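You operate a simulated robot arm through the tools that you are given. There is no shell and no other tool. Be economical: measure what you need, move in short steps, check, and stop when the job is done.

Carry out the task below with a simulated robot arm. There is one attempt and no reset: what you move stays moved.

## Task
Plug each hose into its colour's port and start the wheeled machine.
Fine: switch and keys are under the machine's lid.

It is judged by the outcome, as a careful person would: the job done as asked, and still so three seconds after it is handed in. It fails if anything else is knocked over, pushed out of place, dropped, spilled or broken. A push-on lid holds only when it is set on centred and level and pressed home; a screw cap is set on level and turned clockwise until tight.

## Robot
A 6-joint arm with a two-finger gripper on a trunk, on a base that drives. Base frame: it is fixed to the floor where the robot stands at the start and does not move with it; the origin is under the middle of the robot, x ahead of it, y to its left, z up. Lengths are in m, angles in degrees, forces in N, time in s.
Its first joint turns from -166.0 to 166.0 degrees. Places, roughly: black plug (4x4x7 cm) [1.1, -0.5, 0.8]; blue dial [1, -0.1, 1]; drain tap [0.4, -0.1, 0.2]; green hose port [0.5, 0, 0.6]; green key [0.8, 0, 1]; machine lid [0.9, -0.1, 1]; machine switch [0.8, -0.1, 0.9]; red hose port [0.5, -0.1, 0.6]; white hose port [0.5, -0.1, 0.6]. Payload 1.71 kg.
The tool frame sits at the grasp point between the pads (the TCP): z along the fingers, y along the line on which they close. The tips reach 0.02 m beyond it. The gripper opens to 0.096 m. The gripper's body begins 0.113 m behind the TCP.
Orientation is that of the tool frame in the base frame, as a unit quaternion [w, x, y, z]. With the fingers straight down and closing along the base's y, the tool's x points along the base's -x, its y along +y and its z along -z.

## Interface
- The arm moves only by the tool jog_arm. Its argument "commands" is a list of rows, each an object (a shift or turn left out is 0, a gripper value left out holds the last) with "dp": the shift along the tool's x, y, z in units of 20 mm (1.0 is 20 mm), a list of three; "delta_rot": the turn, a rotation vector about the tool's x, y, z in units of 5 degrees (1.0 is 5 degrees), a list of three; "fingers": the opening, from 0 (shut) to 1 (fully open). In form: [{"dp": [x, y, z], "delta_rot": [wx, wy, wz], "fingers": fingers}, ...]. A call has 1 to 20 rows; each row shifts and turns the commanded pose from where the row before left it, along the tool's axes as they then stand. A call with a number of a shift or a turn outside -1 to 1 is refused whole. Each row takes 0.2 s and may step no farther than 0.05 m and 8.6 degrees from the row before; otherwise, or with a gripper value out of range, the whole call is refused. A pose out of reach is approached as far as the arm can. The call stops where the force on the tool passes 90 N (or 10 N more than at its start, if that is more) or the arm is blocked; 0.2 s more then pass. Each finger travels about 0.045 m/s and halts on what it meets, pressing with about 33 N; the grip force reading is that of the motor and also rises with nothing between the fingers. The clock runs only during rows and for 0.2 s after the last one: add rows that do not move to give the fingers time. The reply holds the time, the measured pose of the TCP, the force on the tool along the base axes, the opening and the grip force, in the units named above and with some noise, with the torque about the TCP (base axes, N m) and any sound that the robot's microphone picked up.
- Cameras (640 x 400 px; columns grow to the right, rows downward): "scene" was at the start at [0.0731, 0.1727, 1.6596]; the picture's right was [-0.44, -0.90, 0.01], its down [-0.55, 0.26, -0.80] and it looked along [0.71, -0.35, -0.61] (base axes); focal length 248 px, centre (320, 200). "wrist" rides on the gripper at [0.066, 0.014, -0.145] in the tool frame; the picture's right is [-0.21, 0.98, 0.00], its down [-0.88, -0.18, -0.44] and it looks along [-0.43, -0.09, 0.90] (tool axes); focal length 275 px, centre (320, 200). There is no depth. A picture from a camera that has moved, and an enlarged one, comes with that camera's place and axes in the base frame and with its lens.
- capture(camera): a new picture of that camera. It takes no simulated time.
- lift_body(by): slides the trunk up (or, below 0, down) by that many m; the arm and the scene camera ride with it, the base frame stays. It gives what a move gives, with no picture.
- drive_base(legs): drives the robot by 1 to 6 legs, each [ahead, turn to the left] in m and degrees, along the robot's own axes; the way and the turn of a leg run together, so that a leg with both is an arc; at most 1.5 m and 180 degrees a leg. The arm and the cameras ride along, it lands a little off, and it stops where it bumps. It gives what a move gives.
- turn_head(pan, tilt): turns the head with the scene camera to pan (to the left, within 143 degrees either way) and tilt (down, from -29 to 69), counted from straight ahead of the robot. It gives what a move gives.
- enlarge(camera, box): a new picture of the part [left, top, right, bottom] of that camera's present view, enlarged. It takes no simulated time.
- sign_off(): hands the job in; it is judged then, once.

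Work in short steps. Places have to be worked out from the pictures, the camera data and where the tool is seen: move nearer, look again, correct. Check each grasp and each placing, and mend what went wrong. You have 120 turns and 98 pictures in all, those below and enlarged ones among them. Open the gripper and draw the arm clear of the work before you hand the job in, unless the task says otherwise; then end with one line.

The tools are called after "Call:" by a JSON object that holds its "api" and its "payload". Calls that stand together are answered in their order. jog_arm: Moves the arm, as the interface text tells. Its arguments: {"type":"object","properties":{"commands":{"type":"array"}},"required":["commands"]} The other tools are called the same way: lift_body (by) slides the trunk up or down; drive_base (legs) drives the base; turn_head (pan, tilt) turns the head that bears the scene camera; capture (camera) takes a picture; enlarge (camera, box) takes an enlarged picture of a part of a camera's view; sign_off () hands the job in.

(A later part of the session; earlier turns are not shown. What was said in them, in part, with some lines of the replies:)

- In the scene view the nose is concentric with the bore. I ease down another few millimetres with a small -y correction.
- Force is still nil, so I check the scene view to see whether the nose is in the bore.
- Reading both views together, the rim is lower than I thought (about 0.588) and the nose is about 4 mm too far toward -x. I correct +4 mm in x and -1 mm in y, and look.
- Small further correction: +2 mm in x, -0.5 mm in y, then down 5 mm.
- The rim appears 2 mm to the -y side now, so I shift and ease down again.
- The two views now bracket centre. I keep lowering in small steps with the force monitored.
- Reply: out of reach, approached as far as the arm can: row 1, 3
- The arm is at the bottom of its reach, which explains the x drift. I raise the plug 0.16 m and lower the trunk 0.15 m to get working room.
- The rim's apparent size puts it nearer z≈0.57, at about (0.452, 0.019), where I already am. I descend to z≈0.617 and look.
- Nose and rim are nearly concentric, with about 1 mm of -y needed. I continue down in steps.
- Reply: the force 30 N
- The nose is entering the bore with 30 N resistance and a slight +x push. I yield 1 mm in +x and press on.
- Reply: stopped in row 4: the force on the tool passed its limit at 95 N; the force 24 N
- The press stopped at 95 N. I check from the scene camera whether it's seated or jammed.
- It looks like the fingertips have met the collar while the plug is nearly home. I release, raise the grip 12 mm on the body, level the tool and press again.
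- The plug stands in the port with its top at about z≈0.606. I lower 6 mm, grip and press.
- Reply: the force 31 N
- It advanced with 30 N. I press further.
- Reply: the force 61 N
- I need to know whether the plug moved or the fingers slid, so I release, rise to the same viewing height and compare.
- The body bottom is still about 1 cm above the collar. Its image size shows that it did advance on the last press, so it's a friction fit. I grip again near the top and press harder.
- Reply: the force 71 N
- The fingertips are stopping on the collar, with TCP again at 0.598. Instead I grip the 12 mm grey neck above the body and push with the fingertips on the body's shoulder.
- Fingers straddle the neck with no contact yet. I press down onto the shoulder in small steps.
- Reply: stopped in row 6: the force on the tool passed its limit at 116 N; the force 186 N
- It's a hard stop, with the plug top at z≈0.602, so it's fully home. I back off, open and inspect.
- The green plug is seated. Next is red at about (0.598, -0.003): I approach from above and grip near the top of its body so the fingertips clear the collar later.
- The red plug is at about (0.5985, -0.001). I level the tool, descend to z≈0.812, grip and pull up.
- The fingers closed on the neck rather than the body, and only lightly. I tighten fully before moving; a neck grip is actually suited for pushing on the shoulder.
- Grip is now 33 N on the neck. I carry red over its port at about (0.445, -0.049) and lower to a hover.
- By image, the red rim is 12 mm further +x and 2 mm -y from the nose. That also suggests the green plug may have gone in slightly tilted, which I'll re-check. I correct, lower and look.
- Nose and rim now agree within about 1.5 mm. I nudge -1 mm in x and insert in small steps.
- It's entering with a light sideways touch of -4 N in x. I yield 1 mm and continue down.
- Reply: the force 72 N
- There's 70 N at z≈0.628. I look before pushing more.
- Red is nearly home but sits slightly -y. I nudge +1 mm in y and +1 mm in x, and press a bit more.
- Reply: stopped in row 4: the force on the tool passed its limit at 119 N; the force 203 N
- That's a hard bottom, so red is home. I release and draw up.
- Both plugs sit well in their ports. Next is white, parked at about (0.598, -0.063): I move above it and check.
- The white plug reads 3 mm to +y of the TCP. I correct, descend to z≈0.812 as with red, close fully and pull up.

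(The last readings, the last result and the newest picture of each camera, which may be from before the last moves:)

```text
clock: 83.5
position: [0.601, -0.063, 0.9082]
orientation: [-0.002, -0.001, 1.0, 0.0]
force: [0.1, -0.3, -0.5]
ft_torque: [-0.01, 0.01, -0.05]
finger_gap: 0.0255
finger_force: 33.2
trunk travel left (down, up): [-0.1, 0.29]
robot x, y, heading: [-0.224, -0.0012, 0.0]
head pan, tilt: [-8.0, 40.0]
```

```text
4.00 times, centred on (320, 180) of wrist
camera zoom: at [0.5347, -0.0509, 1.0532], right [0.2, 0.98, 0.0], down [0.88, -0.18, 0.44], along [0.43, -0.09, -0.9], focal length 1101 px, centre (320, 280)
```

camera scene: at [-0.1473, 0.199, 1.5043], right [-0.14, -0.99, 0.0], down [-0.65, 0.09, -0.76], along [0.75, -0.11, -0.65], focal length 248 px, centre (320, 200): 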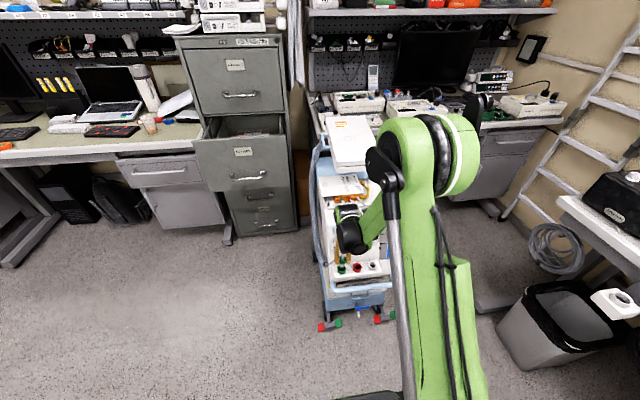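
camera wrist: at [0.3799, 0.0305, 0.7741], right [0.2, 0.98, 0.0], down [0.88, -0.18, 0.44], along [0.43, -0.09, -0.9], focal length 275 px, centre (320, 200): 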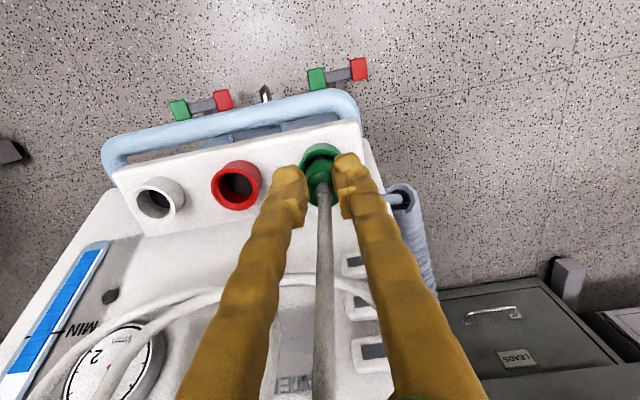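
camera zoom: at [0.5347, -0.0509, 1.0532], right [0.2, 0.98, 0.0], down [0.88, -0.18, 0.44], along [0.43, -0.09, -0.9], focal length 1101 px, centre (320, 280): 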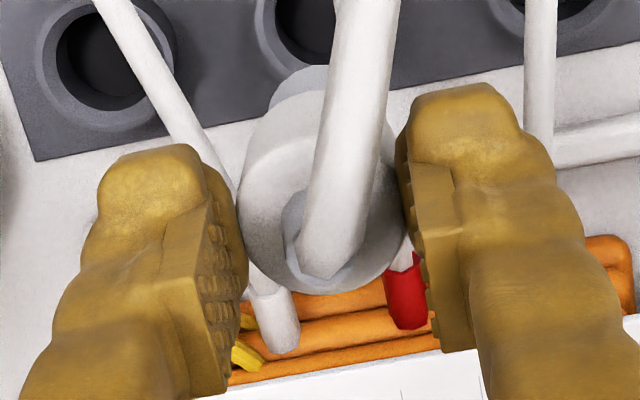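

White is held by the top of its body. I carry it to its port at about (0.453, -0.1185) and hover.

Call:
{"api": "jog_arm", "payload": {"commands": [{"dp": [0.925, -0.347, 0]}, {"dp": [0.925, -0.347, 0]}, {"dp": [0.925, -0.347, 0]}, {"dp": [0.925, -0.347, 0]}, {"dp": [0.925, -0.347, 0]}, {"dp": [0.925, -0.347, 0]}, {"dp": [0.925, -0.347, 0]}, {"dp": [0.925, -0.347, 0]}, {"dp": [0, 0, 1]}, {"dp": [0, 0, 1]}, {"dp": [0, 0, 1]}, {"dp": [0, 0, 1]}, {"dp": [0, 0, 1]}, {"dp": [0, 0, 1]}, {"dp": [0, 0, 1]}, {"dp": [0, 0, 1]}, {"dp": [0, 0, 1]}, {"dp": [0, 0, 1]}, {"dp": [0, 0, 1]}, {}]}}

Call:
{"api": "enlarge", "payload": {"camera": "wrist", "box": [240, 90, 400, 190]}}

```text
clock: 87.7
position: [0.4498, -0.1172, 0.6883]
orientation: [-0.002, -0.001, 1.0, 0.0]
force: [-0.6, 0.5, -0.4]
ft_torque: [-0.02, 0.0, 0.03]
finger_gap: 0.0258
finger_force: 33.3
trunk travel left (down, up): [-0.1, 0.29]
robot x, y, heading: [-0.2299, -0.0012, 0.3]
head pan, tilt: [-8.0, 40.0]
```

```text
4.00 times, centred on (320, 140) of wrist
camera zoom: at [0.3851, -0.1053, 0.8348], right [0.2, 0.98, 0.0], down [0.88, -0.18, 0.44], along [0.43, -0.09, -0.9], focal length 1101 px, centre (320, 440)
```

zoom: 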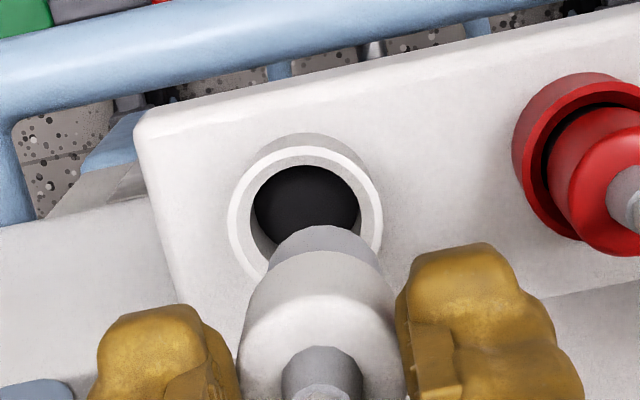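

White needs -4 mm in y and -1 mm in x. I apply that and insert in small steps.

Call:
{"api": "jog_arm", "payload": {"commands": [{"dp": [0.05, -0.2, 0.4]}, {"dp": [0, 0, 0.5]}, {"dp": [0, 0, 0.5]}, {"dp": [0, 0, 0.4]}, {"dp": [0, 0, 0.2]}, {"dp": [0, 0, 0.2]}, {"dp": [0, 0, 0.2]}, {"dp": [0, 0, 0.2]}, {}]}}

Call:
{"api": "enlarge", "payload": {"camera": "wrist", "box": [240, 90, 400, 190]}}

```text
clock: 89.7
position: [0.4505, -0.1208, 0.637]
orientation: [-0.003, 0.0, 1.0, 0.0]
force: [-0.9, -0.4, 0.2]
ft_torque: [-0.02, -0.03, -0.04]
finger_gap: 0.0256
finger_force: 32.9
trunk travel left (down, up): [-0.1, 0.29]
robot x, y, heading: [-0.2257, -0.0023, 0.2]
head pan, tilt: [-8.0, 40.0]
```

```text
4.00 times, centred on (320, 140) of wrist
camera zoom: at [0.3853, -0.1098, 0.7826], right [0.2, 0.98, 0.0], down [0.88, -0.18, 0.44], along [0.43, -0.09, -0.9], focal length 1101 px, centre (320, 440)
```

zoom: 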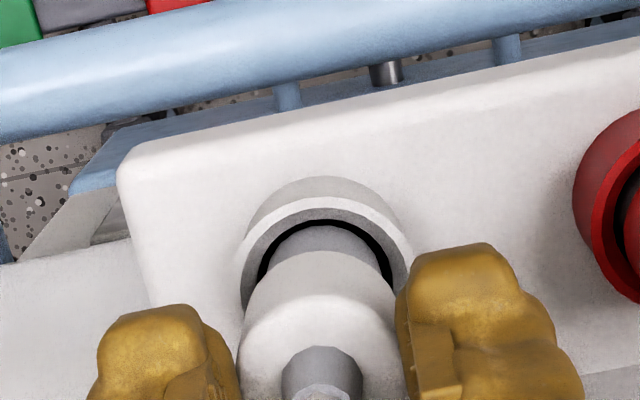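

It's concentric with no force. I push on to the bottom.

Call:
{"api": "jog_arm", "payload": {"commands": [{"dp": [0, 0, 0.2]}, {"dp": [0, 0, 0.2]}, {"dp": [0, 0, 0.2]}, {"dp": [0, 0, 0.15]}, {"dp": [0, 0, 0.15]}, {"dp": [0, 0, 0.15]}, {}]}}

```text
clock: 91.3
position: [0.4491, -0.1204, 0.6167]
orientation: [-0.001, -0.001, 1.0, 0.0]
force: [1.1, -0.9, 32.8]
ft_torque: [-0.03, -0.01, 0.01]
finger_gap: 0.0256
finger_force: 33.1
trunk travel left (down, up): [-0.1, 0.29]
robot x, y, heading: [-0.2256, -0.0008, -0.1]
head pan, tilt: [-8.0, 40.0]
```

There's a clean vertical 33 N. I press firmly to seat it.

Call:
{"api": "jog_arm", "payload": {"commands": [{"dp": [0, 0, 0.1]}, {"dp": [0, 0, 0.1]}, {"dp": [0, 0, 0.1]}, {"dp": [0, 0, 0.1]}, {}]}}

```text
clock: 92.5
position: [0.4491, -0.1212, 0.6075]
orientation: [0.0, 0.0, 1.0, 0.0]
force: [1.0, 0.2, 28.7]
ft_torque: [0.03, -0.07, 0.0]
finger_gap: 0.0253
finger_force: 33.0
trunk travel left (down, up): [-0.1, 0.29]
robot x, y, heading: [-0.2254, 0.0057, 0.1]
head pan, tilt: [-8.0, 40.0]
```

It moves steadily at about 30 N, so it's a friction fit. I continue until it stops.

Call:
{"api": "jog_arm", "payload": {"commands": [{"dp": [0, 0, 0.1]}, {"dp": [0, 0, 0.1]}, {"dp": [0, 0, 0.1]}, {"dp": [0, 0, 0.1]}, {}]}}

Call:
{"api": "enlarge", "payload": {"camera": "wrist", "box": [240, 90, 400, 190]}}

Call:
{"api": "enlarge", "payload": {"camera": "scene", "box": [320, 245, 384, 285]}}

```text
clock: 93.7
position: [0.4495, -0.1229, 0.6004]
orientation: [-0.001, -0.001, 1.0, 0.001]
force: [-5.9, 4.4, 30.4]
ft_torque: [0.07, 0.2, 0.0]
finger_gap: 0.0258
finger_force: 33.1
trunk travel left (down, up): [-0.1, 0.29]
robot x, y, heading: [-0.2226, 0.0011, 0.0]
head pan, tilt: [-8.0, 40.0]
```

```text
4.00 times, centred on (320, 140) of wrist
camera zoom: at [0.3841, -0.1102, 0.7458], right [0.2, 0.98, 0.0], down [0.88, -0.18, 0.44], along [0.43, -0.09, -0.9], focal length 1101 px, centre (320, 440)
```

zoom: 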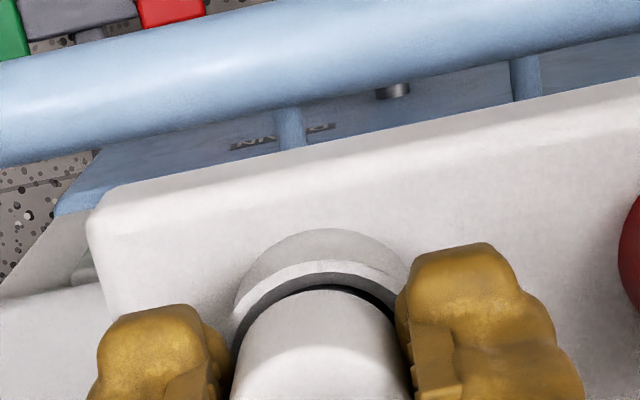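

```text
10.00 times, centred on (352, 265) of scene
camera zoom: at [-0.1494, 0.1993, 1.5043], right [-0.14, -0.99, 0.0], down [-0.65, 0.09, -0.76], along [0.75, -0.11, -0.65], focal length 2483 px, centre (0, -450)
```

zoom: 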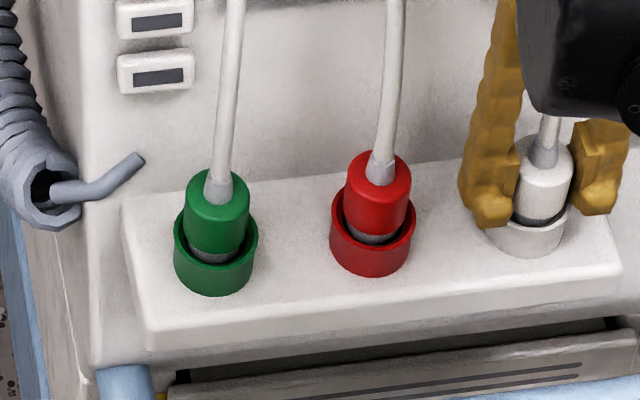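

All three plugs are seated to the same depth. I release, retreat upward and raise the trunk for the lid.

Call:
{"api": "jog_arm", "payload": {"commands": [{"fingers": 0.4}, {"fingers": 0.5}, {"dp": [0, 0, -0.5]}, {"dp": [0, 0, -1]}, {"dp": [0, 0, -1]}, {"dp": [0, 0, -1]}, {"dp": [0, 0, -1]}, {"dp": [0, 0, -1]}, {"dp": [0, 0, -1]}, {"dp": [0, 0, -1]}, {"dp": [0, 0, -1]}, {"dp": [0, 0, -1]}, {"dp": [0, 0, -1]}, {"dp": [0, 0, -1]}, {"dp": [0, 0, -1]}, {"dp": [0, 0, -1]}, {"dp": [0, 0, -1]}, {"dp": [0, 0, -1]}, {}]}}

Call:
{"api": "lift_body", "payload": {"by": 0.25}}

Call:
{"api": "capture", "payload": {"camera": "scene"}}

```text
clock: 97.7
position: [0.4511, -0.1196, 0.9111]
orientation: [-0.001, -0.001, 1.0, 0.001]
force: [-0.4, -0.8, 0.1]
ft_torque: [0.01, 0.0, -0.01]
finger_gap: 0.048
finger_force: 0.2
trunk travel left (down, up): [-0.1, 0.29]
robot x, y, heading: [-0.2265, 0.0021, 0.3]
head pan, tilt: [-8.0, 40.0]
```

```text
clock: 100.3
position: [0.4525, -0.1206, 1.1603]
orientation: [-0.002, -0.001, 1.0, 0.0]
force: [-0.7, -0.6, -0.3]
ft_torque: [0.05, 0.0, 0.0]
finger_gap: 0.048
finger_force: 0.1
trunk travel left (down, up): [-0.35, 0.04]
robot x, y, heading: [-0.2242, -0.0018, -0.1]
head pan, tilt: [-8.0, 40.0]
```

```text
19 pictures are left
camera scene: at [-0.1434, 0.1989, 1.7541], right [-0.14, -0.99, 0.0], down [-0.65, 0.09, -0.76], along [0.75, -0.11, -0.65], focal length 248 px, centre (320, 200)
```

scene: 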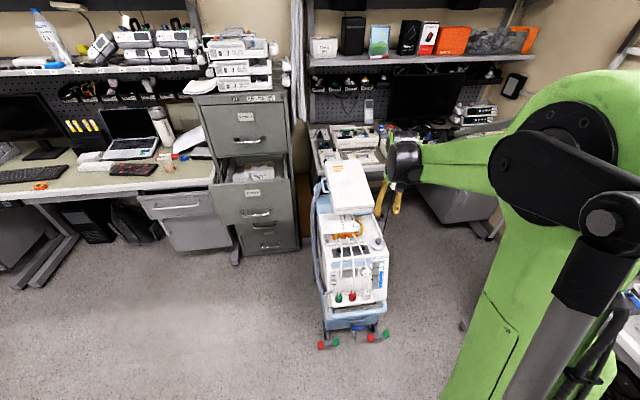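

Now I drive forward to about x=0 with the tool high, then move it near the lid handle for a close look.

Call:
{"api": "drive_base", "payload": {"legs": [[0.22, 0]]}}

Call:
{"api": "jog_arm", "payload": {"commands": [{"dp": [0, 1, 0], "fingers": 0.26}, {"dp": [0, 1, 0]}, {"dp": [0, 1, 0]}, {"dp": [0, 1, 0]}, {"dp": [0, 1, 0]}, {"dp": [0, 1, 0]}, {"dp": [0, 1, 0]}, {"dp": [-0.9, 0.9, 0]}, {"dp": [-0.9, 0, 0]}, {"dp": [-0.9, 0, 0]}, {"dp": [-0.9, 0, 0]}, {"dp": [-0.9, 0, 0]}, {"dp": [-0.9, 0, 0]}, {"dp": [-0.9, 0, 0]}, {"dp": [-0.9, 0, 0]}, {"dp": [-0.9, 0, 0]}, {"dp": [-0.9, 0, 0]}, {"dp": [0, 0, 0.9]}, {"dp": [0, 0, 0.9]}, {}]}}

Call:
{"api": "capture", "payload": {"camera": "wrist"}}

```text
clock: 102.4
position: [0.6718, -0.1225, 1.1611]
orientation: [-0.002, 0.001, 1.0, 0.001]
force: [0.5, 0.3, 0.0]
ft_torque: [0.01, 0.04, 0.01]
finger_gap: 0.0481
finger_force: 0.1
trunk travel left (down, up): [-0.35, 0.04]
robot x, y, heading: [-0.0013, -0.0029, -0.2]
head pan, tilt: [-8.0, 40.0]
```

```text
clock: 106.6
position: [0.8314, 0.0345, 1.1385]
orientation: [0.007, 0.0, 1.0, 0.0]
force: [-0.4, 0.3, -0.2]
ft_torque: [0.01, -0.01, -0.03]
finger_gap: 0.0247
finger_force: 0.0
trunk travel left (down, up): [-0.35, 0.04]
robot x, y, heading: [-0.0013, -0.0017, 0.0]
head pan, tilt: [-8.0, 40.0]
```

```text
18 pictures are left
camera wrist: at [0.7648, 0.0468, 1.2823], right [0.21, 0.98, 0.0], down [0.87, -0.19, 0.45], along [0.45, -0.09, -0.89], focal length 275 px, centre (320, 200)
```

wrist: 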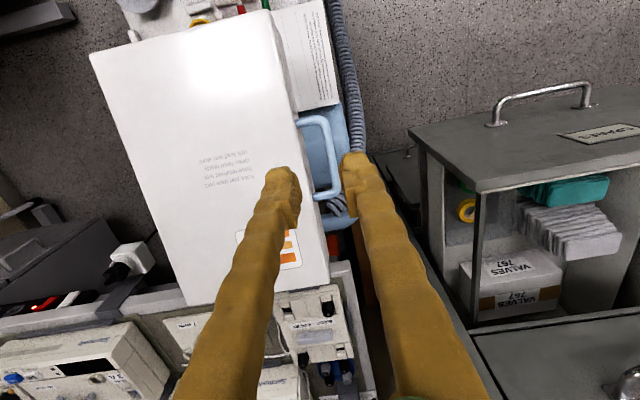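

The handle bar is at x≈0.866, y≈0.040, with about 25 mm clear to the lid. The arm is short of reach at this height, so I lower the trunk a little.

Call:
{"api": "lift_body", "payload": {"by": -0.1}}

Call:
{"api": "jog_arm", "payload": {"commands": [{"dp": [-0.5, 0.1, 0]}, {"dp": [0, 0, 0]}, {}]}}

```text
clock: 107.9
position: [0.8316, 0.0343, 1.039]
orientation: [0.006, 0.0, 1.0, 0.0]
force: [0.4, 0.2, 0.0]
ft_torque: [0.01, 0.03, 0.02]
finger_gap: 0.0251
finger_force: 0.0
trunk travel left (down, up): [-0.25, 0.14]
robot x, y, heading: [-0.0046, 0.0016, -0.1]
head pan, tilt: [-8.0, 40.0]
```

```text
clock: 108.7
position: [0.842, 0.0374, 1.0379]
orientation: [0.006, 0.0, 1.0, 0.0]
force: [0.4, -0.2, 0.0]
ft_torque: [0.02, -0.01, 0.01]
finger_gap: 0.0249
finger_force: 0.0
trunk travel left (down, up): [-0.25, 0.14]
robot x, y, heading: [-0.0036, -0.0003, 0.1]
head pan, tilt: [-8.0, 40.0]
```

I move over the bar, descend around it and close.

Call:
{"api": "jog_arm", "payload": {"commands": [{"dp": [-0.5, 0.12, 0]}, {"dp": [-0.5, 0, 0.4]}, {"dp": [0, 0, 0.8]}, {"dp": [0, 0, 0.8]}, {"dp": [0, 0, 0.8]}, {"dp": [0, 0, 0.75]}, {}]}}

Call:
{"api": "enlarge", "payload": {"camera": "wrist", "box": [240, 110, 400, 210]}}

```text
clock: 110.3
position: [0.8626, 0.0389, 0.9676]
orientation: [0.006, 0.0, 1.0, 0.0]
force: [0.3, 1.1, -0.4]
ft_torque: [0.05, 0.0, 0.01]
finger_gap: 0.0239
finger_force: 0.1
trunk travel left (down, up): [-0.25, 0.14]
robot x, y, heading: [-0.0059, 0.0017, -0.0]
head pan, tilt: [-8.0, 40.0]
```

```text
4.00 times, centred on (320, 160) of wrist
camera zoom: at [0.7957, 0.0504, 1.1114], right [0.21, 0.98, 0.0], down [0.87, -0.19, 0.46], along [0.45, -0.09, -0.89], focal length 1101 px, centre (320, 360)
```

zoom: 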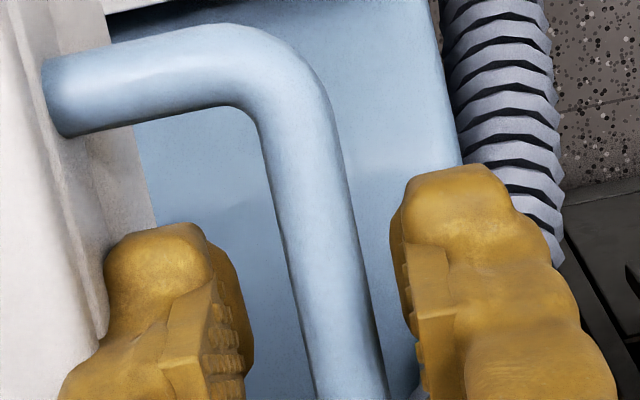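

The fingers straddle the bar. I close and try lifting a little to feel how the lid moves.

Call:
{"api": "jog_arm", "payload": {"commands": [{"fingers": 0}, {"fingers": 0}, {"fingers": 0}, {"dp": [0, 0, -0.3]}, {"dp": [0, 0, -0.4]}, {"dp": [0, 0, -0.4]}, {"dp": [0, -0.05, -0.4]}, {}]}}

Call:
{"api": "enlarge", "payload": {"camera": "scene", "box": [260, 100, 420, 200]}}

```text
clock: 112.1
position: [0.8609, 0.038, 0.9984]
orientation: [0.006, 0.0, 1.0, 0.0]
force: [-35.1, 3.6, -9.5]
ft_torque: [0.05, 0.2, -0.36]
finger_gap: 0.0061
finger_force: 34.1
trunk travel left (down, up): [-0.25, 0.14]
robot x, y, heading: [-0.0018, 0.001, -0.4]
head pan, tilt: [-8.0, 40.0]
```

```text
4.00 times, centred on (340, 150) of scene
camera zoom: at [0.073, 0.1993, 1.6542], right [-0.14, -0.99, 0.0], down [-0.65, 0.09, -0.76], along [0.75, -0.11, -0.65], focal length 993 px, centre (240, 400)
```

zoom: 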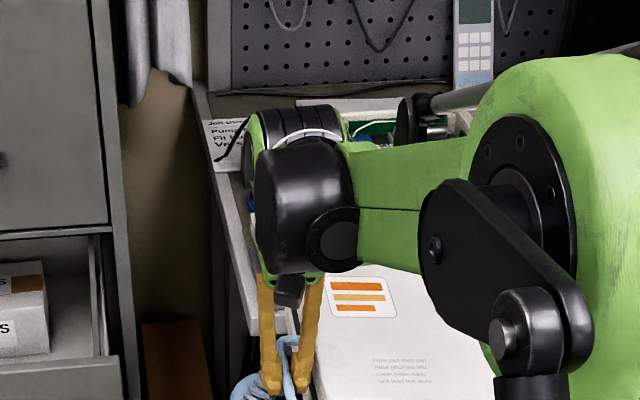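

The lid came up 3 cm with a -x pull. I check with the wrist view which edge is lifting.

Call:
{"api": "capture", "payload": {"camera": "wrist"}}

```text
15 pictures are left
camera wrist: at [0.7929, 0.0491, 1.1426], right [0.21, 0.98, 0.0], down [0.87, -0.19, 0.46], along [0.45, -0.09, -0.89], focal length 275 px, centre (320, 200)
```

wrist: 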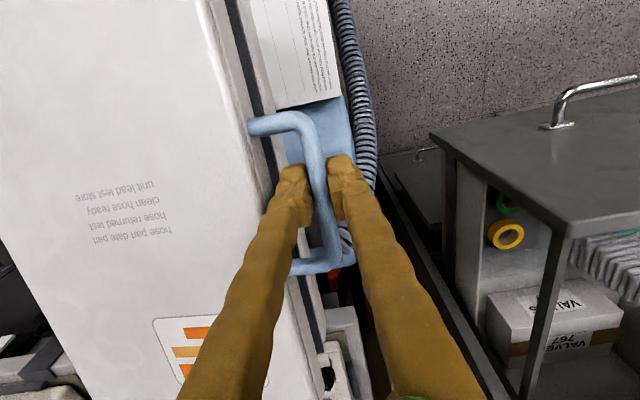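

The left edge rises evenly, so the hinge is on the right. I slide the grip along the bar to x≈0.84 to regain reach, then follow the arc using trunk lift plus y moves.

Call:
{"api": "jog_arm", "payload": {"commands": [{"dp": [0.4, 0, 0]}, {"dp": [0.4, 0, 0]}, {"dp": [0.3, -0.1, 0]}, {}]}}

Call:
{"api": "lift_body", "payload": {"by": 0.03}}

```text
clock: 113.1
position: [0.842, 0.0371, 0.9949]
orientation: [0.005, -0.001, 1.0, 0.0]
force: [36.9, 8.1, 5.6]
ft_torque: [0.09, -0.12, -0.38]
finger_gap: 0.0058
finger_force: 34.2
trunk travel left (down, up): [-0.25, 0.14]
robot x, y, heading: [-0.0043, 0.0022, -0.0]
head pan, tilt: [-8.0, 40.0]
```

```text
clock: 113.9
position: [0.8392, 0.0302, 1.0269]
orientation: [0.005, 0.004, 1.0, -0.001]
force: [-31.3, -48.4, -21.8]
ft_torque: [-0.04, 0.11, -0.27]
finger_gap: 0.0065
finger_force: 35.0
trunk travel left (down, up): [-0.28, 0.11]
robot x, y, heading: [-0.0035, -0.0048, -0.3]
head pan, tilt: [-8.0, 40.0]
```

It follows the arc as predicted. I continue alternating y moves and trunk lifts.

Call:
{"api": "jog_arm", "payload": {"commands": [{"dp": [0, -0.35, 0]}, {"dp": [0, -0.3, -0.1]}, {}]}}

Call:
{"api": "lift_body", "payload": {"by": 0.03}}

Call:
{"api": "jog_arm", "payload": {"commands": [{"dp": [0, -0.5, 0]}, {"dp": [0, -0.4, 0]}, {}]}}

Call:
{"api": "lift_body", "payload": {"by": 0.03}}

```text
clock: 114.7
position: [0.8391, 0.0279, 1.03]
orientation: [0.007, -0.001, 1.0, 0.001]
force: [-27.4, 31.1, 1.1]
ft_torque: [0.24, 0.37, -0.37]
finger_gap: 0.0062
finger_force: 34.4
trunk travel left (down, up): [-0.28, 0.11]
robot x, y, heading: [-0.0062, 0.0016, 0.3]
head pan, tilt: [-8.0, 40.0]
```

```text
clock: 115.4
position: [0.8405, 0.0171, 1.0583]
orientation: [0.007, 0.004, 1.0, 0.0]
force: [-28.3, -30.0, -19.0]
ft_torque: [-0.04, -0.24, -0.26]
finger_gap: 0.0063
finger_force: 34.3
trunk travel left (down, up): [-0.31, 0.08]
robot x, y, heading: [-0.0043, -0.0004, -0.2]
head pan, tilt: [-8.0, 40.0]
```

```text
clock: 116.2
position: [0.841, 0.0153, 1.0611]
orientation: [0.008, -0.003, 1.0, 0.001]
force: [-2.0, 74.6, 33.2]
ft_torque: [0.51, 0.19, -0.46]
finger_gap: 0.0064
finger_force: 35.1
trunk travel left (down, up): [-0.31, 0.08]
robot x, y, heading: [-0.0082, -0.0013, 0.0]
head pan, tilt: [-8.0, 40.0]
```

```text
clock: 117.0
position: [0.8388, -0.0006, 1.0878]
orientation: [0.006, 0.003, 1.0, -0.001]
force: [-32.8, -17.4, -17.7]
ft_torque: [0.01, 0.04, -0.3]
finger_gap: 0.0064
finger_force: 34.7
trunk travel left (down, up): [-0.34, 0.05]
robot x, y, heading: [-0.0024, -0.0013, -0.5]
head pan, tilt: [-8.0, 40.0]
```

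The track matches the predicted arc exactly. Two more stages follow.

Call:
{"api": "jog_arm", "payload": {"commands": [{"dp": [0, -0.4, 0]}, {}]}}

Call:
{"api": "lift_body", "payload": {"by": 0.025}}

Call:
{"api": "jog_arm", "payload": {"commands": [{"dp": [0.1, -0.6, -0.1]}, {"dp": [0.1, -0.3, -0.1]}, {}]}}

Call:
{"api": "lift_body", "payload": {"by": 0.025}}

```text
clock: 117.6
position: [0.8394, -0.0035, 1.0894]
orientation: [0.005, 0.0, 1.0, 0.0]
force: [-33.5, 1.4, -9.7]
ft_torque: [0.08, 0.09, -0.29]
finger_gap: 0.006
finger_force: 34.0
trunk travel left (down, up): [-0.34, 0.05]
robot x, y, heading: [-0.0043, 0.0013, -0.1]
head pan, tilt: [-8.0, 40.0]
```

```text
clock: 118.2
position: [0.8234, -0.0094, 1.1264]
orientation: [0.013, 0.004, 1.0, -0.002]
force: [-0.8, 1.0, 1.0]
ft_torque: [-0.18, -0.12, -0.04]
finger_gap: 0.0
finger_force: 29.0
trunk travel left (down, up): [-0.365, 0.025]
robot x, y, heading: [-0.0019, -0.0, -0.2]
head pan, tilt: [-8.0, 40.0]
stopped: the force on the tool passed its limit at 94 N (the readings are from after the stop); the commanded pose is now the measured one
```

```text
clock: 119.0
position: [0.8192, -0.0275, 1.1297]
orientation: [0.015, 0.003, 1.0, -0.004]
force: [0.2, 0.9, 0.0]
ft_torque: [-0.04, -0.05, -0.03]
finger_gap: 0.0
finger_force: 29.2
trunk travel left (down, up): [-0.365, 0.025]
robot x, y, heading: [-0.002, 0.0025, -0.1]
head pan, tilt: [-8.0, 40.0]
```

```text
clock: 119.8
position: [0.8206, -0.0272, 1.1531]
orientation: [0.015, 0.003, 1.0, -0.004]
force: [0.2, 0.7, -0.9]
ft_torque: [-0.01, -0.01, -0.01]
finger_gap: 0.0
finger_force: 29.3
trunk travel left (down, up): [-0.39, 0.0]
robot x, y, heading: [-0.0053, 0.0004, 0.0]
head pan, tilt: [-8.0, 40.0]
```

The grip slipped off the bar. I check where the lid is now.

Call:
{"api": "capture", "payload": {"camera": "wrist"}}

```text
14 pictures are left
camera wrist: at [0.7509, -0.0145, 1.2963], right [0.21, 0.98, 0.0], down [0.86, -0.19, 0.47], along [0.46, -0.1, -0.88], focal length 275 px, centre (320, 200)
```

wrist: 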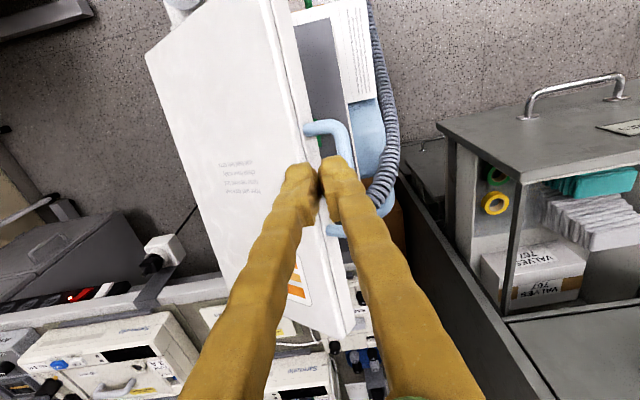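

The friction hinge holds the lid at about 34°. I move the closed fingers round to the lid's left edge at x≈0.75, below the edge, to push it further open.

Call:
{"api": "jog_arm", "payload": {"commands": [{"dp": [0, 0.9, 0]}, {"dp": [0, 0.9, 0]}, {"dp": [0, 0.9, 0]}, {"dp": [0, 0.9, 0]}, {"dp": [0, 0.9, 0]}, {"dp": [0.7, 0, 0]}, {"dp": [0.7, 0, 0]}, {"dp": [0.7, 0, 0]}, {"dp": [0.7, 0, 0]}, {"dp": [0.7, 0, 0]}, {"dp": [0, 0, 0.9]}, {"dp": [0, 0, 0.9]}, {"dp": [0, 0, 0.9]}, {"dp": [0, 0, 0.9]}, {"dp": [0, 0, 0.9]}, {}]}}

Call:
{"api": "capture", "payload": {"camera": "wrist"}}

```text
clock: 123.2
position: [0.7543, 0.0618, 1.0623]
orientation: [0.014, 0.003, 1.0, -0.003]
force: [-0.3, 0.6, 0.4]
ft_torque: [0.03, -0.02, -0.01]
finger_gap: 0.0002
finger_force: 29.6
trunk travel left (down, up): [-0.39, 0.0]
robot x, y, heading: [-0.0018, -0.0014, -0.1]
head pan, tilt: [-8.0, 40.0]
```

```text
13 pictures are left
camera wrist: at [0.6852, 0.0748, 1.2048], right [0.21, 0.98, 0.0], down [0.86, -0.19, 0.47], along [0.46, -0.1, -0.88], focal length 275 px, centre (320, 200)
```

wrist: 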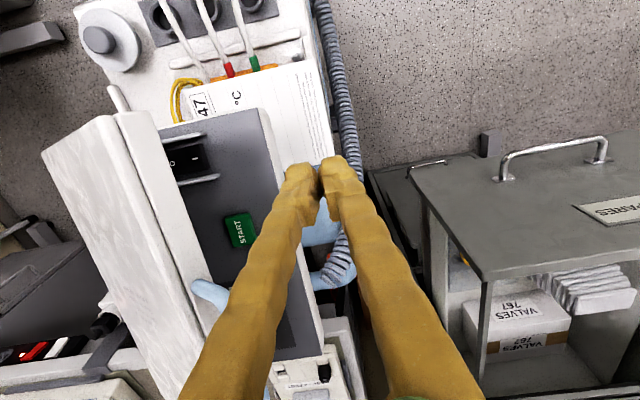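

The panel is visible, with a black rocker switch and a green START key. I push the lid edge further over toward -y.

Call:
{"api": "jog_arm", "payload": {"commands": [{"dp": [0, -0.9, 0]}, {"dp": [0, -0.9, 0]}, {"dp": [0, -0.9, 0]}, {"dp": [0, -0.9, 0]}, {"dp": [0, -0.8, 0]}, {"dp": [0, -0.8, 0]}, {"dp": [0, -0.8, 0]}, {"dp": [0, -0.8, 0]}, {"dp": [0, -0.8, 0]}, {"dp": [0, -0.8, 0]}, {"dp": [0, -0.8, 0]}, {"dp": [0, -0.8, 0]}, {"dp": [0, -0.8, 0]}, {}]}}

Call:
{"api": "capture", "payload": {"camera": "wrist"}}

```text
clock: 124.5
position: [0.7339, -0.0189, 1.0744]
orientation: [0.022, -0.002, 1.0, 0.002]
force: [-0.2, -0.9, -1.0]
ft_torque: [0.15, -0.17, 0.0]
finger_gap: 0.0
finger_force: 29.6
trunk travel left (down, up): [-0.39, 0.0]
robot x, y, heading: [-0.0041, 0.0006, 0.5]
head pan, tilt: [-8.0, 40.0]
stopped in row 6: the force on the tool passed its limit at 108 N (the readings are from after the stop); the commanded pose is now the measured one
```

```text
12 pictures are left
camera wrist: at [0.6616, -0.0087, 1.2167], right [0.2, 0.98, 0.01], down [0.86, -0.18, 0.48], along [0.47, -0.09, -0.88], focal length 275 px, centre (320, 200)
```

wrist: 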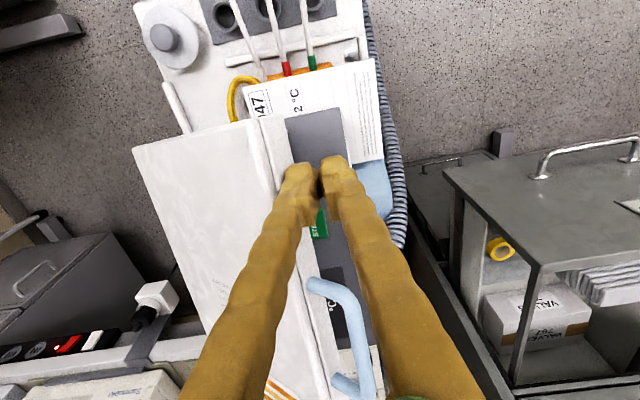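

A level push stalls at this shallow angle. I back off left and roll the tool 45° so the fingers reach under the edge and can push up and over.

Call:
{"api": "jog_arm", "payload": {"commands": [{"dp": [0, 0.9, 0]}, {"dp": [0, 0.9, 0]}, {"dp": [0, 0.9, 0]}, {"dp": [0, 0.9, 0]}, {"delta_rot": [1, -0.5, 0]}, {"delta_rot": [1, 0, 0]}, {"delta_rot": [1, 0, 0]}, {"delta_rot": [1, 0, 0]}, {"delta_rot": [1, 0, 0]}, {"delta_rot": [1, 0, 0]}, {"delta_rot": [1, 0, 0]}, {"delta_rot": [1, 0, 0]}, {"delta_rot": [1, 0, 0]}, {"dp": [0, -0.6, 0.6]}, {"dp": [0, -0.6, 0.6]}, {"dp": [0, -0.6, 0.6]}, {}]}}

```text
clock: 128.1
position: [0.7351, 0.0031, 1.0709]
orientation: [0.041, 0.012, 0.924, -0.38]
force: [-0.4, 0.0, -0.1]
ft_torque: [0.03, 0.02, 0.01]
finger_gap: 0.0001
finger_force: 28.9
trunk travel left (down, up): [-0.39, 0.0]
robot x, y, heading: [-0.0039, 0.0019, 0.3]
head pan, tilt: [-8.0, 40.0]
```

The tool is rolled toward the lid. I reposition lower and left so the fingers go beneath the edge, and check.

Call:
{"api": "jog_arm", "payload": {"commands": [{"dp": [0, 0.86, 0.11]}, {"dp": [0, 0.86, 0.11]}, {"dp": [0, 0.86, 0.11]}, {}]}}

Call:
{"api": "capture", "payload": {"camera": "wrist"}}

```text
clock: 129.1
position: [0.7395, 0.0368, 1.0314]
orientation: [0.04, 0.011, 0.924, -0.38]
force: [0.8, 0.3, -0.1]
ft_torque: [0.0, 0.01, -0.03]
finger_gap: 0.0
finger_force: 29.3
trunk travel left (down, up): [-0.39, 0.0]
robot x, y, heading: [-0.0064, 0.0009, 0.0]
head pan, tilt: [-8.0, 40.0]
```

```text
11 pictures are left
camera wrist: at [0.6661, 0.1459, 1.1197], right [0.26, 0.7, -0.67], down [0.83, 0.19, 0.52], along [0.49, -0.69, -0.53], focal length 275 px, centre (320, 200)
```

wrist: 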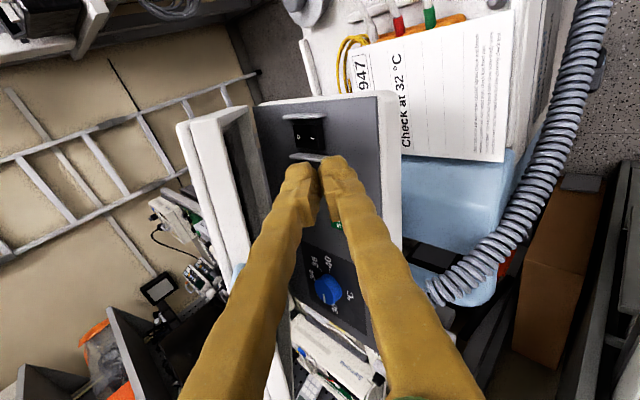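

The fingers point into the opening, and the panel shows the switch, START key and a blue °C dial. I slide in a bit and then push up and over along -tool-y.

Call:
{"api": "jog_arm", "payload": {"commands": [{"dp": [0, -0.55, 0.55]}, {"dp": [0, -0.55, 0.55]}, {"dp": [0, -0.6, 0]}, {"dp": [0, -0.6, 0]}, {"dp": [0, -0.6, 0]}, {"dp": [0, -0.6, 0]}, {"dp": [0, -0.6, 0]}, {"dp": [0, -0.6, 0]}, {}]}}

```text
clock: 131.1
position: [0.7357, -0.0484, 1.0833]
orientation: [0.043, 0.013, 0.924, -0.38]
force: [0.9, 0.6, -1.2]
ft_torque: [0.05, -0.01, 0.05]
finger_gap: 0.0
finger_force: 29.3
trunk travel left (down, up): [-0.39, 0.0]
robot x, y, heading: [-0.0022, -0.0009, 0.1]
head pan, tilt: [-8.0, 40.0]
```

No resistance is showing. I continue toward -y and check the picture.

Call:
{"api": "jog_arm", "payload": {"commands": [{"dp": [0, -0.6, 0.3]}, {"dp": [0, -0.6, 0.3]}, {"dp": [0, -0.6, 0.3]}, {}]}}

Call:
{"api": "capture", "payload": {"camera": "wrist"}}

```text
clock: 132.1
position: [0.7342, -0.0848, 1.0972]
orientation: [0.041, 0.012, 0.924, -0.381]
force: [-0.2, 1.6, -1.6]
ft_torque: [-0.01, -0.01, -0.02]
finger_gap: 0.0
finger_force: 29.7
trunk travel left (down, up): [-0.39, 0.0]
robot x, y, heading: [-0.0033, 0.0, 0.1]
head pan, tilt: [-8.0, 40.0]
```

```text
10 pictures are left
camera wrist: at [0.6601, 0.0238, 1.1842], right [0.26, 0.7, -0.67], down [0.83, 0.19, 0.52], along [0.49, -0.69, -0.53], focal length 275 px, centre (320, 200)
```

wrist: 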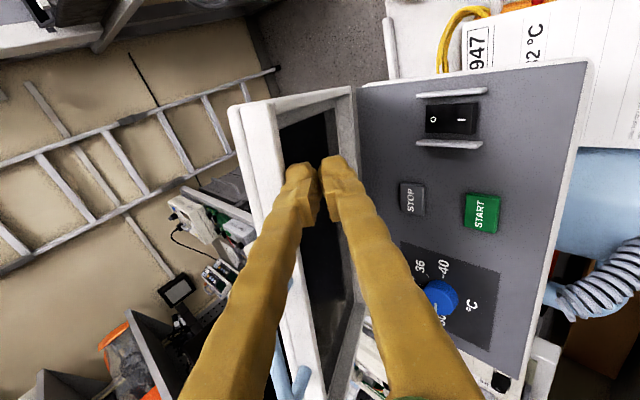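

The lid is about 65° open and my fingers are inside its hollow. I keep pushing horizontally to take it past vertical.

Call:
{"api": "jog_arm", "payload": {"commands": [{"dp": [0, -0.6, 0.6]}, {"dp": [0, -0.6, 0.6]}, {"dp": [0, -0.6, 0.6]}, {"dp": [0, -0.6, 0.6]}, {"dp": [0, -0.6, 0.6]}, {"dp": [0, -0.6, 0.6]}, {}]}}

```text
clock: 133.7
position: [0.738, -0.1882, 1.0951]
orientation: [0.042, 0.013, 0.924, -0.381]
force: [-0.4, -0.5, 0.5]
ft_torque: [0.0, -0.03, 0.02]
finger_gap: 0.0
finger_force: 29.4
trunk travel left (down, up): [-0.39, 0.0]
robot x, y, heading: [-0.0031, -0.0001, 0.5]
head pan, tilt: [-8.0, 40.0]
```

The push completed with no residual force. I withdraw, roll the tool back to vertical above the panel and look.

Call:
{"api": "jog_arm", "payload": {"commands": [{"dp": [0, 0.6, -0.6]}, {"dp": [0, 0.6, -0.6]}, {"dp": [0, 0.6, -0.6]}, {"dp": [0, 0.6, -0.6]}, {"dp": [0, 0.6, -0.6]}, {"dp": [0, 0.6, -0.6]}, {"dp": [0, 0.6, -0.6]}, {"delta_rot": [-1, 0, 0]}, {"delta_rot": [-1, 0, 0]}, {"delta_rot": [-1, 0, 0]}, {"delta_rot": [-1, 0, 0]}, {"delta_rot": [-1, 0, 0]}, {"delta_rot": [-1, 0, 0]}, {"delta_rot": [-1, 0, 0]}, {"delta_rot": [-1, 0, 0]}, {"delta_rot": [-1, 0, 0]}, {}]}}

Call:
{"api": "capture", "payload": {"camera": "wrist"}}

```text
clock: 137.3
position: [0.7352, -0.0686, 1.0937]
orientation: [0.043, -0.005, 0.999, 0.003]
force: [0.3, -0.7, 0.5]
ft_torque: [0.02, 0.0, 0.03]
finger_gap: 0.0001
finger_force: 30.0
trunk travel left (down, up): [-0.39, 0.0]
robot x, y, heading: [-0.0037, -0.002, 0.2]
head pan, tilt: [-8.0, 40.0]
```

```text
9 pictures are left
camera wrist: at [0.6571, -0.0581, 1.2333], right [0.2, 0.98, 0.02], down [0.84, -0.18, 0.52], along [0.51, -0.08, -0.86], focal length 275 px, centre (320, 200)
```

wrist: 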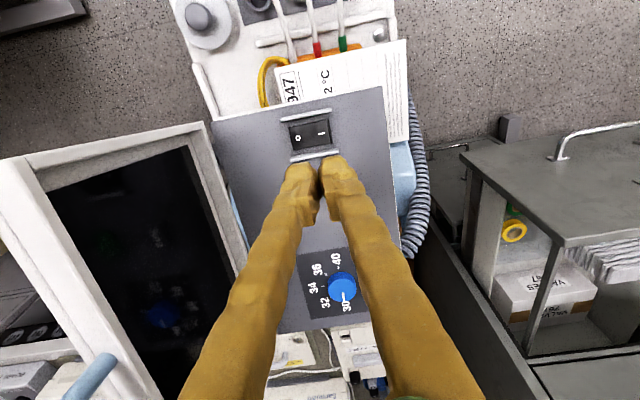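

The lid is wide open and stays there. The switch is at about (0.746, -0.076), with "|" on its +y end and START further back. I level the tool and hover above the "|" end for a check.

Call:
{"api": "jog_arm", "payload": {"commands": [{"delta_rot": [0, 1, 0], "dp": [0, 0.2, 0]}, {"dp": [-0.4, 0.2, 0.6]}, {"dp": [0, 0, 0.9]}, {"dp": [0, 0, 0.9]}, {"dp": [0, 0, 0.9]}, {}]}}

Call:
{"api": "enlarge", "payload": {"camera": "wrist", "box": [220, 80, 420, 330]}}

```text
clock: 138.7
position: [0.7416, -0.0613, 1.0298]
orientation: [-0.001, -0.005, 1.0, 0.001]
force: [0.0, -0.3, 0.0]
ft_torque: [-0.04, 0.0, -0.02]
finger_gap: 0.0002
finger_force: 29.5
trunk travel left (down, up): [-0.39, 0.0]
robot x, y, heading: [-0.0044, 0.0024, 0.3]
head pan, tilt: [-8.0, 40.0]
```

```text
1.60 times, centred on (320, 205) of wrist
camera zoom: at [0.6764, -0.049, 1.1749], right [0.2, 0.98, 0.0], down [0.88, -0.18, 0.44], along [0.43, -0.08, -0.9], focal length 440 px, centre (320, 192)
```

zoom: 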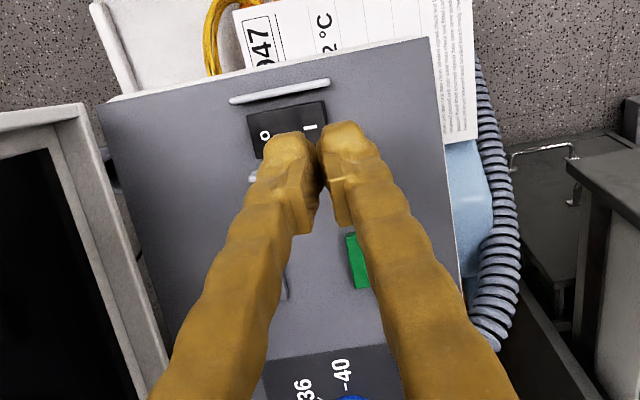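

"|" is at about (0.745, -0.068). I press there gently in small steps, watching force and sound.

Call:
{"api": "jog_arm", "payload": {"commands": [{"dp": [-0.17, -0.25, 0.8]}, {"dp": [0, 0, 0.7]}, {"dp": [0, 0, 0.25]}, {"dp": [0, 0, 0.2]}, {"dp": [0, 0, 0.2]}, {}]}}

```text
clock: 140.1
position: [0.746, -0.0658, 0.9874]
orientation: [-0.001, -0.004, 1.0, 0.002]
force: [0.4, -1.0, 0.9]
ft_torque: [-0.01, 0.03, 0.04]
finger_gap: 0.0
finger_force: 29.4
trunk travel left (down, up): [-0.39, 0.0]
robot x, y, heading: [-0.0026, -0.0008, 0.5]
head pan, tilt: [-8.0, 40.0]
```

No contact yet, so I continue down.

Call:
{"api": "jog_arm", "payload": {"commands": [{"dp": [0, 0, 0.2]}, {"dp": [0, 0, 0.2]}, {"dp": [0, 0, 0.15]}, {}]}}

```text
clock: 141.1
position: [0.7457, -0.0643, 0.976]
orientation: [-0.001, -0.004, 1.0, 0.002]
force: [-0.6, -0.6, 0.6]
ft_torque: [0.0, -0.04, 0.02]
finger_gap: 0.0
finger_force: 29.8
trunk travel left (down, up): [-0.39, 0.0]
robot x, y, heading: [-0.0001, 0.0027, 0.1]
head pan, tilt: [-8.0, 40.0]
```

Call:
{"api": "jog_arm", "payload": {"commands": [{"dp": [0, 0, 0.15]}, {"dp": [0, 0, 0.15]}, {"dp": [0, 0, 0.1]}, {}]}}

```text
clock: 142.1
position: [0.7468, -0.0649, 0.9678]
orientation: [-0.001, -0.005, 1.0, 0.002]
force: [-0.6, 0.3, -0.1]
ft_torque: [0.02, -0.01, -0.02]
finger_gap: 0.0
finger_force: 29.3
trunk travel left (down, up): [-0.39, 0.0]
robot x, y, heading: [-0.0024, -0.0028, 0.4]
head pan, tilt: [-8.0, 40.0]
```

Still free at z 0.968. I keep lowering in small steps.

Call:
{"api": "jog_arm", "payload": {"commands": [{"dp": [0, 0, 0.15]}, {"dp": [0, 0, 0.15]}, {"dp": [0, 0, 0.15]}, {}]}}

```text
clock: 143.1
position: [0.7466, -0.0653, 0.9594]
orientation: [0.0, -0.004, 1.0, 0.001]
force: [1.6, 1.1, 6.7]
ft_torque: [-0.03, -0.06, 0.0]
finger_gap: 0.0001
finger_force: 29.4
trunk travel left (down, up): [-0.39, 0.0]
robot x, y, heading: [-0.0038, 0.0011, 0.2]
head pan, tilt: [-8.0, 40.0]
```

Contact at 6.7 N with TCP 0.959. I press a few millimetres further.

Call:
{"api": "jog_arm", "payload": {"commands": [{"dp": [0, 0, 0.1]}, {"dp": [0, 0, 0.1]}, {"dp": [0, 0, 0.1]}, {}]}}

```text
clock: 143.9
position: [0.7324, -0.0658, 0.965]
orientation: [0.009, -0.004, 1.0, 0.001]
force: [-0.4, 0.6, -0.6]
ft_torque: [0.02, -0.1, 0.04]
finger_gap: 0.0
finger_force: 29.1
trunk travel left (down, up): [-0.39, 0.0]
robot x, y, heading: [-0.001, 0.0007, 0.4]
head pan, tilt: [-8.0, 40.0]
stopped in row 4: the force on the tool passed its limit at 93 N (the readings are from after the stop); the commanded pose is now the measured one
```

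The press hit a hard stop and sprang off. I lift and check the switch's state.

Call:
{"api": "jog_arm", "payload": {"commands": [{"dp": [0, 0, -1]}, {"dp": [0, 0, -1]}, {"dp": [0, 0, -1]}, {"dp": [1, 0, -1], "delta_rot": [0, 0.2, 0]}, {"dp": [1, 0, 0]}, {"dp": [1, 0, 0]}, {}]}}

Call:
{"api": "enlarge", "payload": {"camera": "wrist", "box": [240, 130, 420, 270]}}

```text
clock: 145.5
position: [0.6725, -0.0661, 1.0463]
orientation: [-0.002, -0.005, 1.0, 0.001]
force: [-1.0, 0.1, -0.4]
ft_torque: [-0.03, -0.03, -0.01]
finger_gap: 0.0
finger_force: 29.3
trunk travel left (down, up): [-0.39, 0.0]
robot x, y, heading: [-0.0044, -0.0023, 0.5]
head pan, tilt: [-8.0, 40.0]
```

```text
2.86 times, centred on (330, 200) of wrist
camera zoom: at [0.6065, -0.0558, 1.1923], right [0.2, 0.98, 0.0], down [0.88, -0.18, 0.44], along [0.43, -0.08, -0.9], focal length 786 px, centre (291, 200)
```

zoom: 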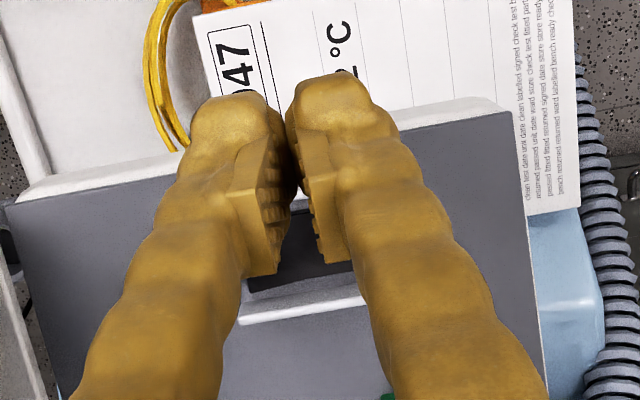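

The fingers hide the switch. I move over to hover near START, from where both the switch and START can be seen.

Call:
{"api": "jog_arm", "payload": {"commands": [{"dp": [-1, 0.16, 0]}, {"dp": [-1, 0.16, 0]}, {"dp": [-1, 0.16, 0]}, {"dp": [-1, 0.16, 0]}, {"dp": [-1, 0.16, 0]}, {"dp": [-1, 0.16, 0]}, {"dp": [-1, 0.16, 0]}, {"dp": [-0.4, 0.16, 0]}, {}]}}

Call:
{"api": "enlarge", "payload": {"camera": "wrist", "box": [220, 40, 420, 200]}}

```text
clock: 147.5
position: [0.8204, -0.0383, 1.0435]
orientation: [-0.001, -0.004, 1.0, 0.002]
force: [-0.3, -0.1, 0.0]
ft_torque: [0.0, 0.01, 0.01]
finger_gap: 0.0
finger_force: 29.3
trunk travel left (down, up): [-0.39, 0.0]
robot x, y, heading: [-0.0053, 0.0003, -0.1]
head pan, tilt: [-8.0, 40.0]
```

```text
2.50 times, centred on (320, 120) of wrist
camera zoom: at [0.7546, -0.0283, 1.189], right [0.2, 0.98, 0.0], down [0.88, -0.18, 0.44], along [0.43, -0.08, -0.9], focal length 688 px, centre (320, 400)
```

zoom: 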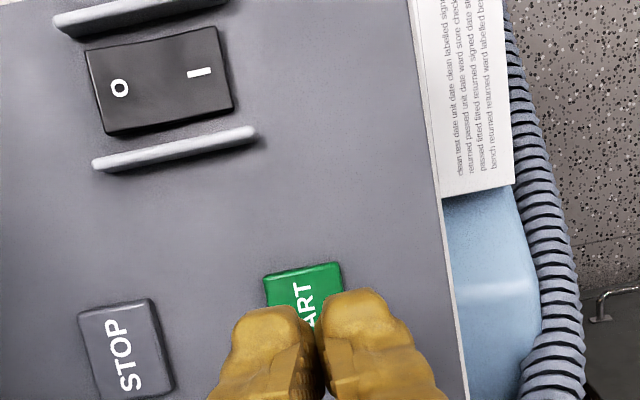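

I zoom right in on the rocker to see which side is down.

Call:
{"api": "enlarge", "payload": {"camera": "wrist", "box": [236, 40, 306, 96]}}

```text
7.14 times, centred on (271, 68) of wrist
camera zoom: at [0.7546, -0.0283, 1.189], right [0.2, 0.98, 0.0], down [0.88, -0.18, 0.44], along [0.43, -0.08, -0.9], focal length 1966 px, centre (670, 1143)
```

zoom: 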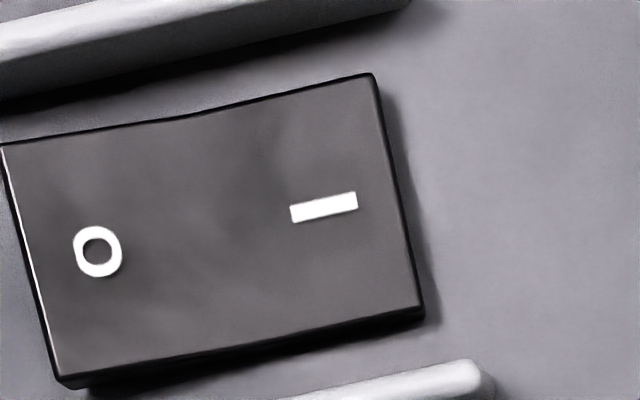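

The rocker's state isn't clear from above, so I press START and listen. It's at about (0.829, -0.047).

Call:
{"api": "jog_arm", "payload": {"commands": [{"dp": [-0.45, -0.45, 0]}, {"dp": [0, 0, 0.9]}, {"dp": [0, 0, 0.9]}, {"dp": [0, 0, 0.7]}, {"dp": [0, 0, 0.2]}, {"dp": [0, 0, 0.2]}, {"dp": [0, 0, 0.2]}, {}]}}

```text
clock: 149.3
position: [0.8296, -0.0487, 0.9831]
orientation: [0.0, -0.004, 1.0, 0.002]
force: [-0.6, -0.6, -0.2]
ft_torque: [0.0, -0.01, 0.0]
finger_gap: 0.0
finger_force: 30.2
trunk travel left (down, up): [-0.39, 0.0]
robot x, y, heading: [-0.0039, 0.0012, 0.2]
head pan, tilt: [-8.0, 40.0]
```

Call:
{"api": "jog_arm", "payload": {"commands": [{"dp": [0, 0, 0.15]}, {"dp": [0, 0, 0.15]}, {"dp": [0, 0, 0.15]}, {"dp": [0, 0, 0.15]}, {}]}}

```text
clock: 150.5
position: [0.8283, -0.0488, 0.9707]
orientation: [0.0, -0.004, 1.0, 0.001]
force: [-0.2, 0.2, 1.9]
ft_torque: [0.01, -0.03, 0.02]
finger_gap: 0.0058
finger_force: 29.2
trunk travel left (down, up): [-0.39, 0.0]
robot x, y, heading: [0.0001, 0.002, 0.4]
head pan, tilt: [-8.0, 40.0]
heard: click
```

A click from the key, but no click was reported for the rocker. I lift off and look at the panel and indicators.

Call:
{"api": "jog_arm", "payload": {"commands": [{"dp": [0, 0, -0.8]}, {"dp": [0, 0, -1]}, {"dp": [0, 0, -1]}, {"dp": [-0.3, 0, -1]}, {}, {}]}}

Call:
{"api": "enlarge", "payload": {"camera": "wrist", "box": [200, 0, 440, 200]}}

```text
clock: 151.9
position: [0.8344, -0.0507, 1.0464]
orientation: [-0.002, -0.004, 1.0, 0.001]
force: [-0.7, -0.5, -0.5]
ft_torque: [0.01, -0.01, 0.03]
finger_gap: 0.0
finger_force: 29.8
trunk travel left (down, up): [-0.39, 0.0]
robot x, y, heading: [-0.0057, 0.0005, 0.1]
head pan, tilt: [-8.0, 40.0]
```

```text
2.00 times, centred on (320, 100) of wrist
camera zoom: at [0.7696, -0.0391, 1.1927], right [0.2, 0.98, 0.0], down [0.88, -0.18, 0.44], along [0.43, -0.08, -0.9], focal length 551 px, centre (320, 400)
```

zoom: 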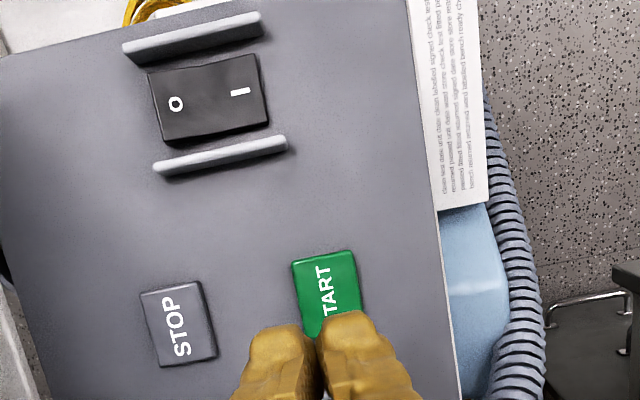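

No lamps show on the panel. I check the flow gauge on the machine's front for any sign that it's running.

Call:
{"api": "enlarge", "payload": {"camera": "scene", "box": [300, 260, 440, 360]}}

```text
4.00 times, centred on (370, 310) of scene
camera zoom: at [0.0766, 0.1997, 1.7941], right [-0.13, -0.99, 0.0], down [-0.65, 0.09, -0.76], along [0.75, -0.1, -0.65], focal length 993 px, centre (120, -240)
```

zoom: 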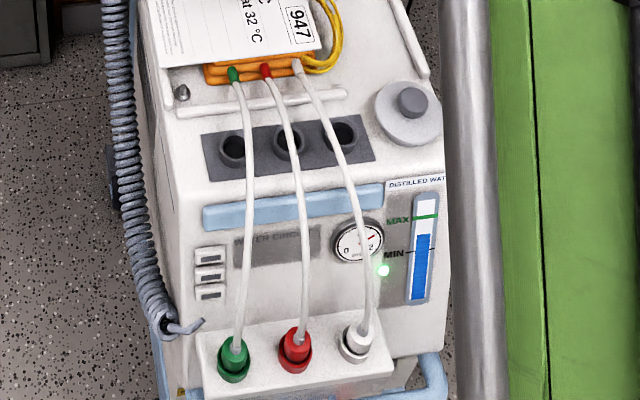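

The green lamp is lit and the flow needle has risen toward 2, so the machine is running with all three hoses in place. I draw the arm up and back and open the gripper.

Call:
{"api": "jog_arm", "payload": {"commands": [{"dp": [0.6, 0, -0.9]}, {"dp": [0.6, 0, -0.9]}, {"dp": [0.6, 0, -0.9]}, {"dp": [0.6, 0, -0.9]}, {"dp": [0.6, 0, -0.9]}, {"dp": [0.9, 0, -0.9]}, {"dp": [0.9, 0, -0.9]}, {"dp": [0.9, 0, -0.9]}, {"dp": [0.9, 0, -0.9]}, {"dp": [0.9, 0, -0.9], "fingers": 0.5}, {"dp": [0.9, 0, -0.9], "fingers": 0.8}, {"dp": [0.9, 0, -0.5], "fingers": 1}, {"dp": [0.9, 0, 0]}, {}, {}]}}

Call:
{"api": "capture", "payload": {"camera": "scene"}}

```text
clock: 155.1
position: [0.6335, -0.0492, 1.2547]
orientation: [-0.001, -0.004, 1.0, 0.001]
force: [0.3, -0.7, -0.4]
ft_torque: [0.03, -0.01, 0.0]
finger_gap: 0.096
finger_force: 0.0
trunk travel left (down, up): [-0.39, 0.0]
robot x, y, heading: [-0.0016, 0.003, 0.1]
head pan, tilt: [-8.0, 40.0]
```

```text
2 pictures are left
camera scene: at [0.0765, 0.1997, 1.7941], right [-0.13, -0.99, 0.0], down [-0.65, 0.09, -0.76], along [0.75, -0.1, -0.65], focal length 248 px, centre (320, 200)
```

scene: 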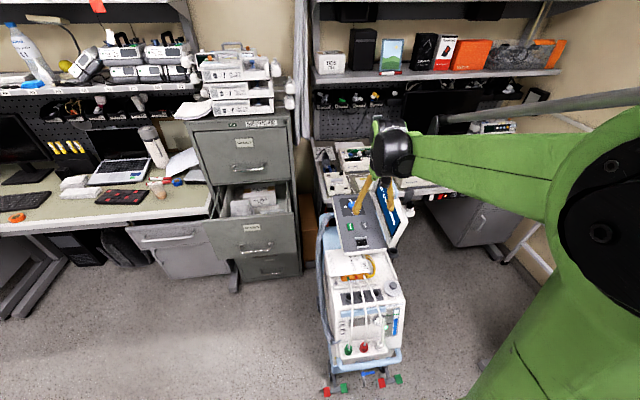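

The hoses are in, the lamp is still lit, nothing around the machine is disturbed and the arm is clear, so I hand the job in.

Call:
{"api": "sign_off", "payload": {}}

```text
The job is handed in.
```

All three hoses are plugged into their matching ports and the machine is running (green lamp lit, flow needle up); I left the lid open and didn't touch the dial, which looked set near 30 °C while the job sheet says "Check at 32 °C".
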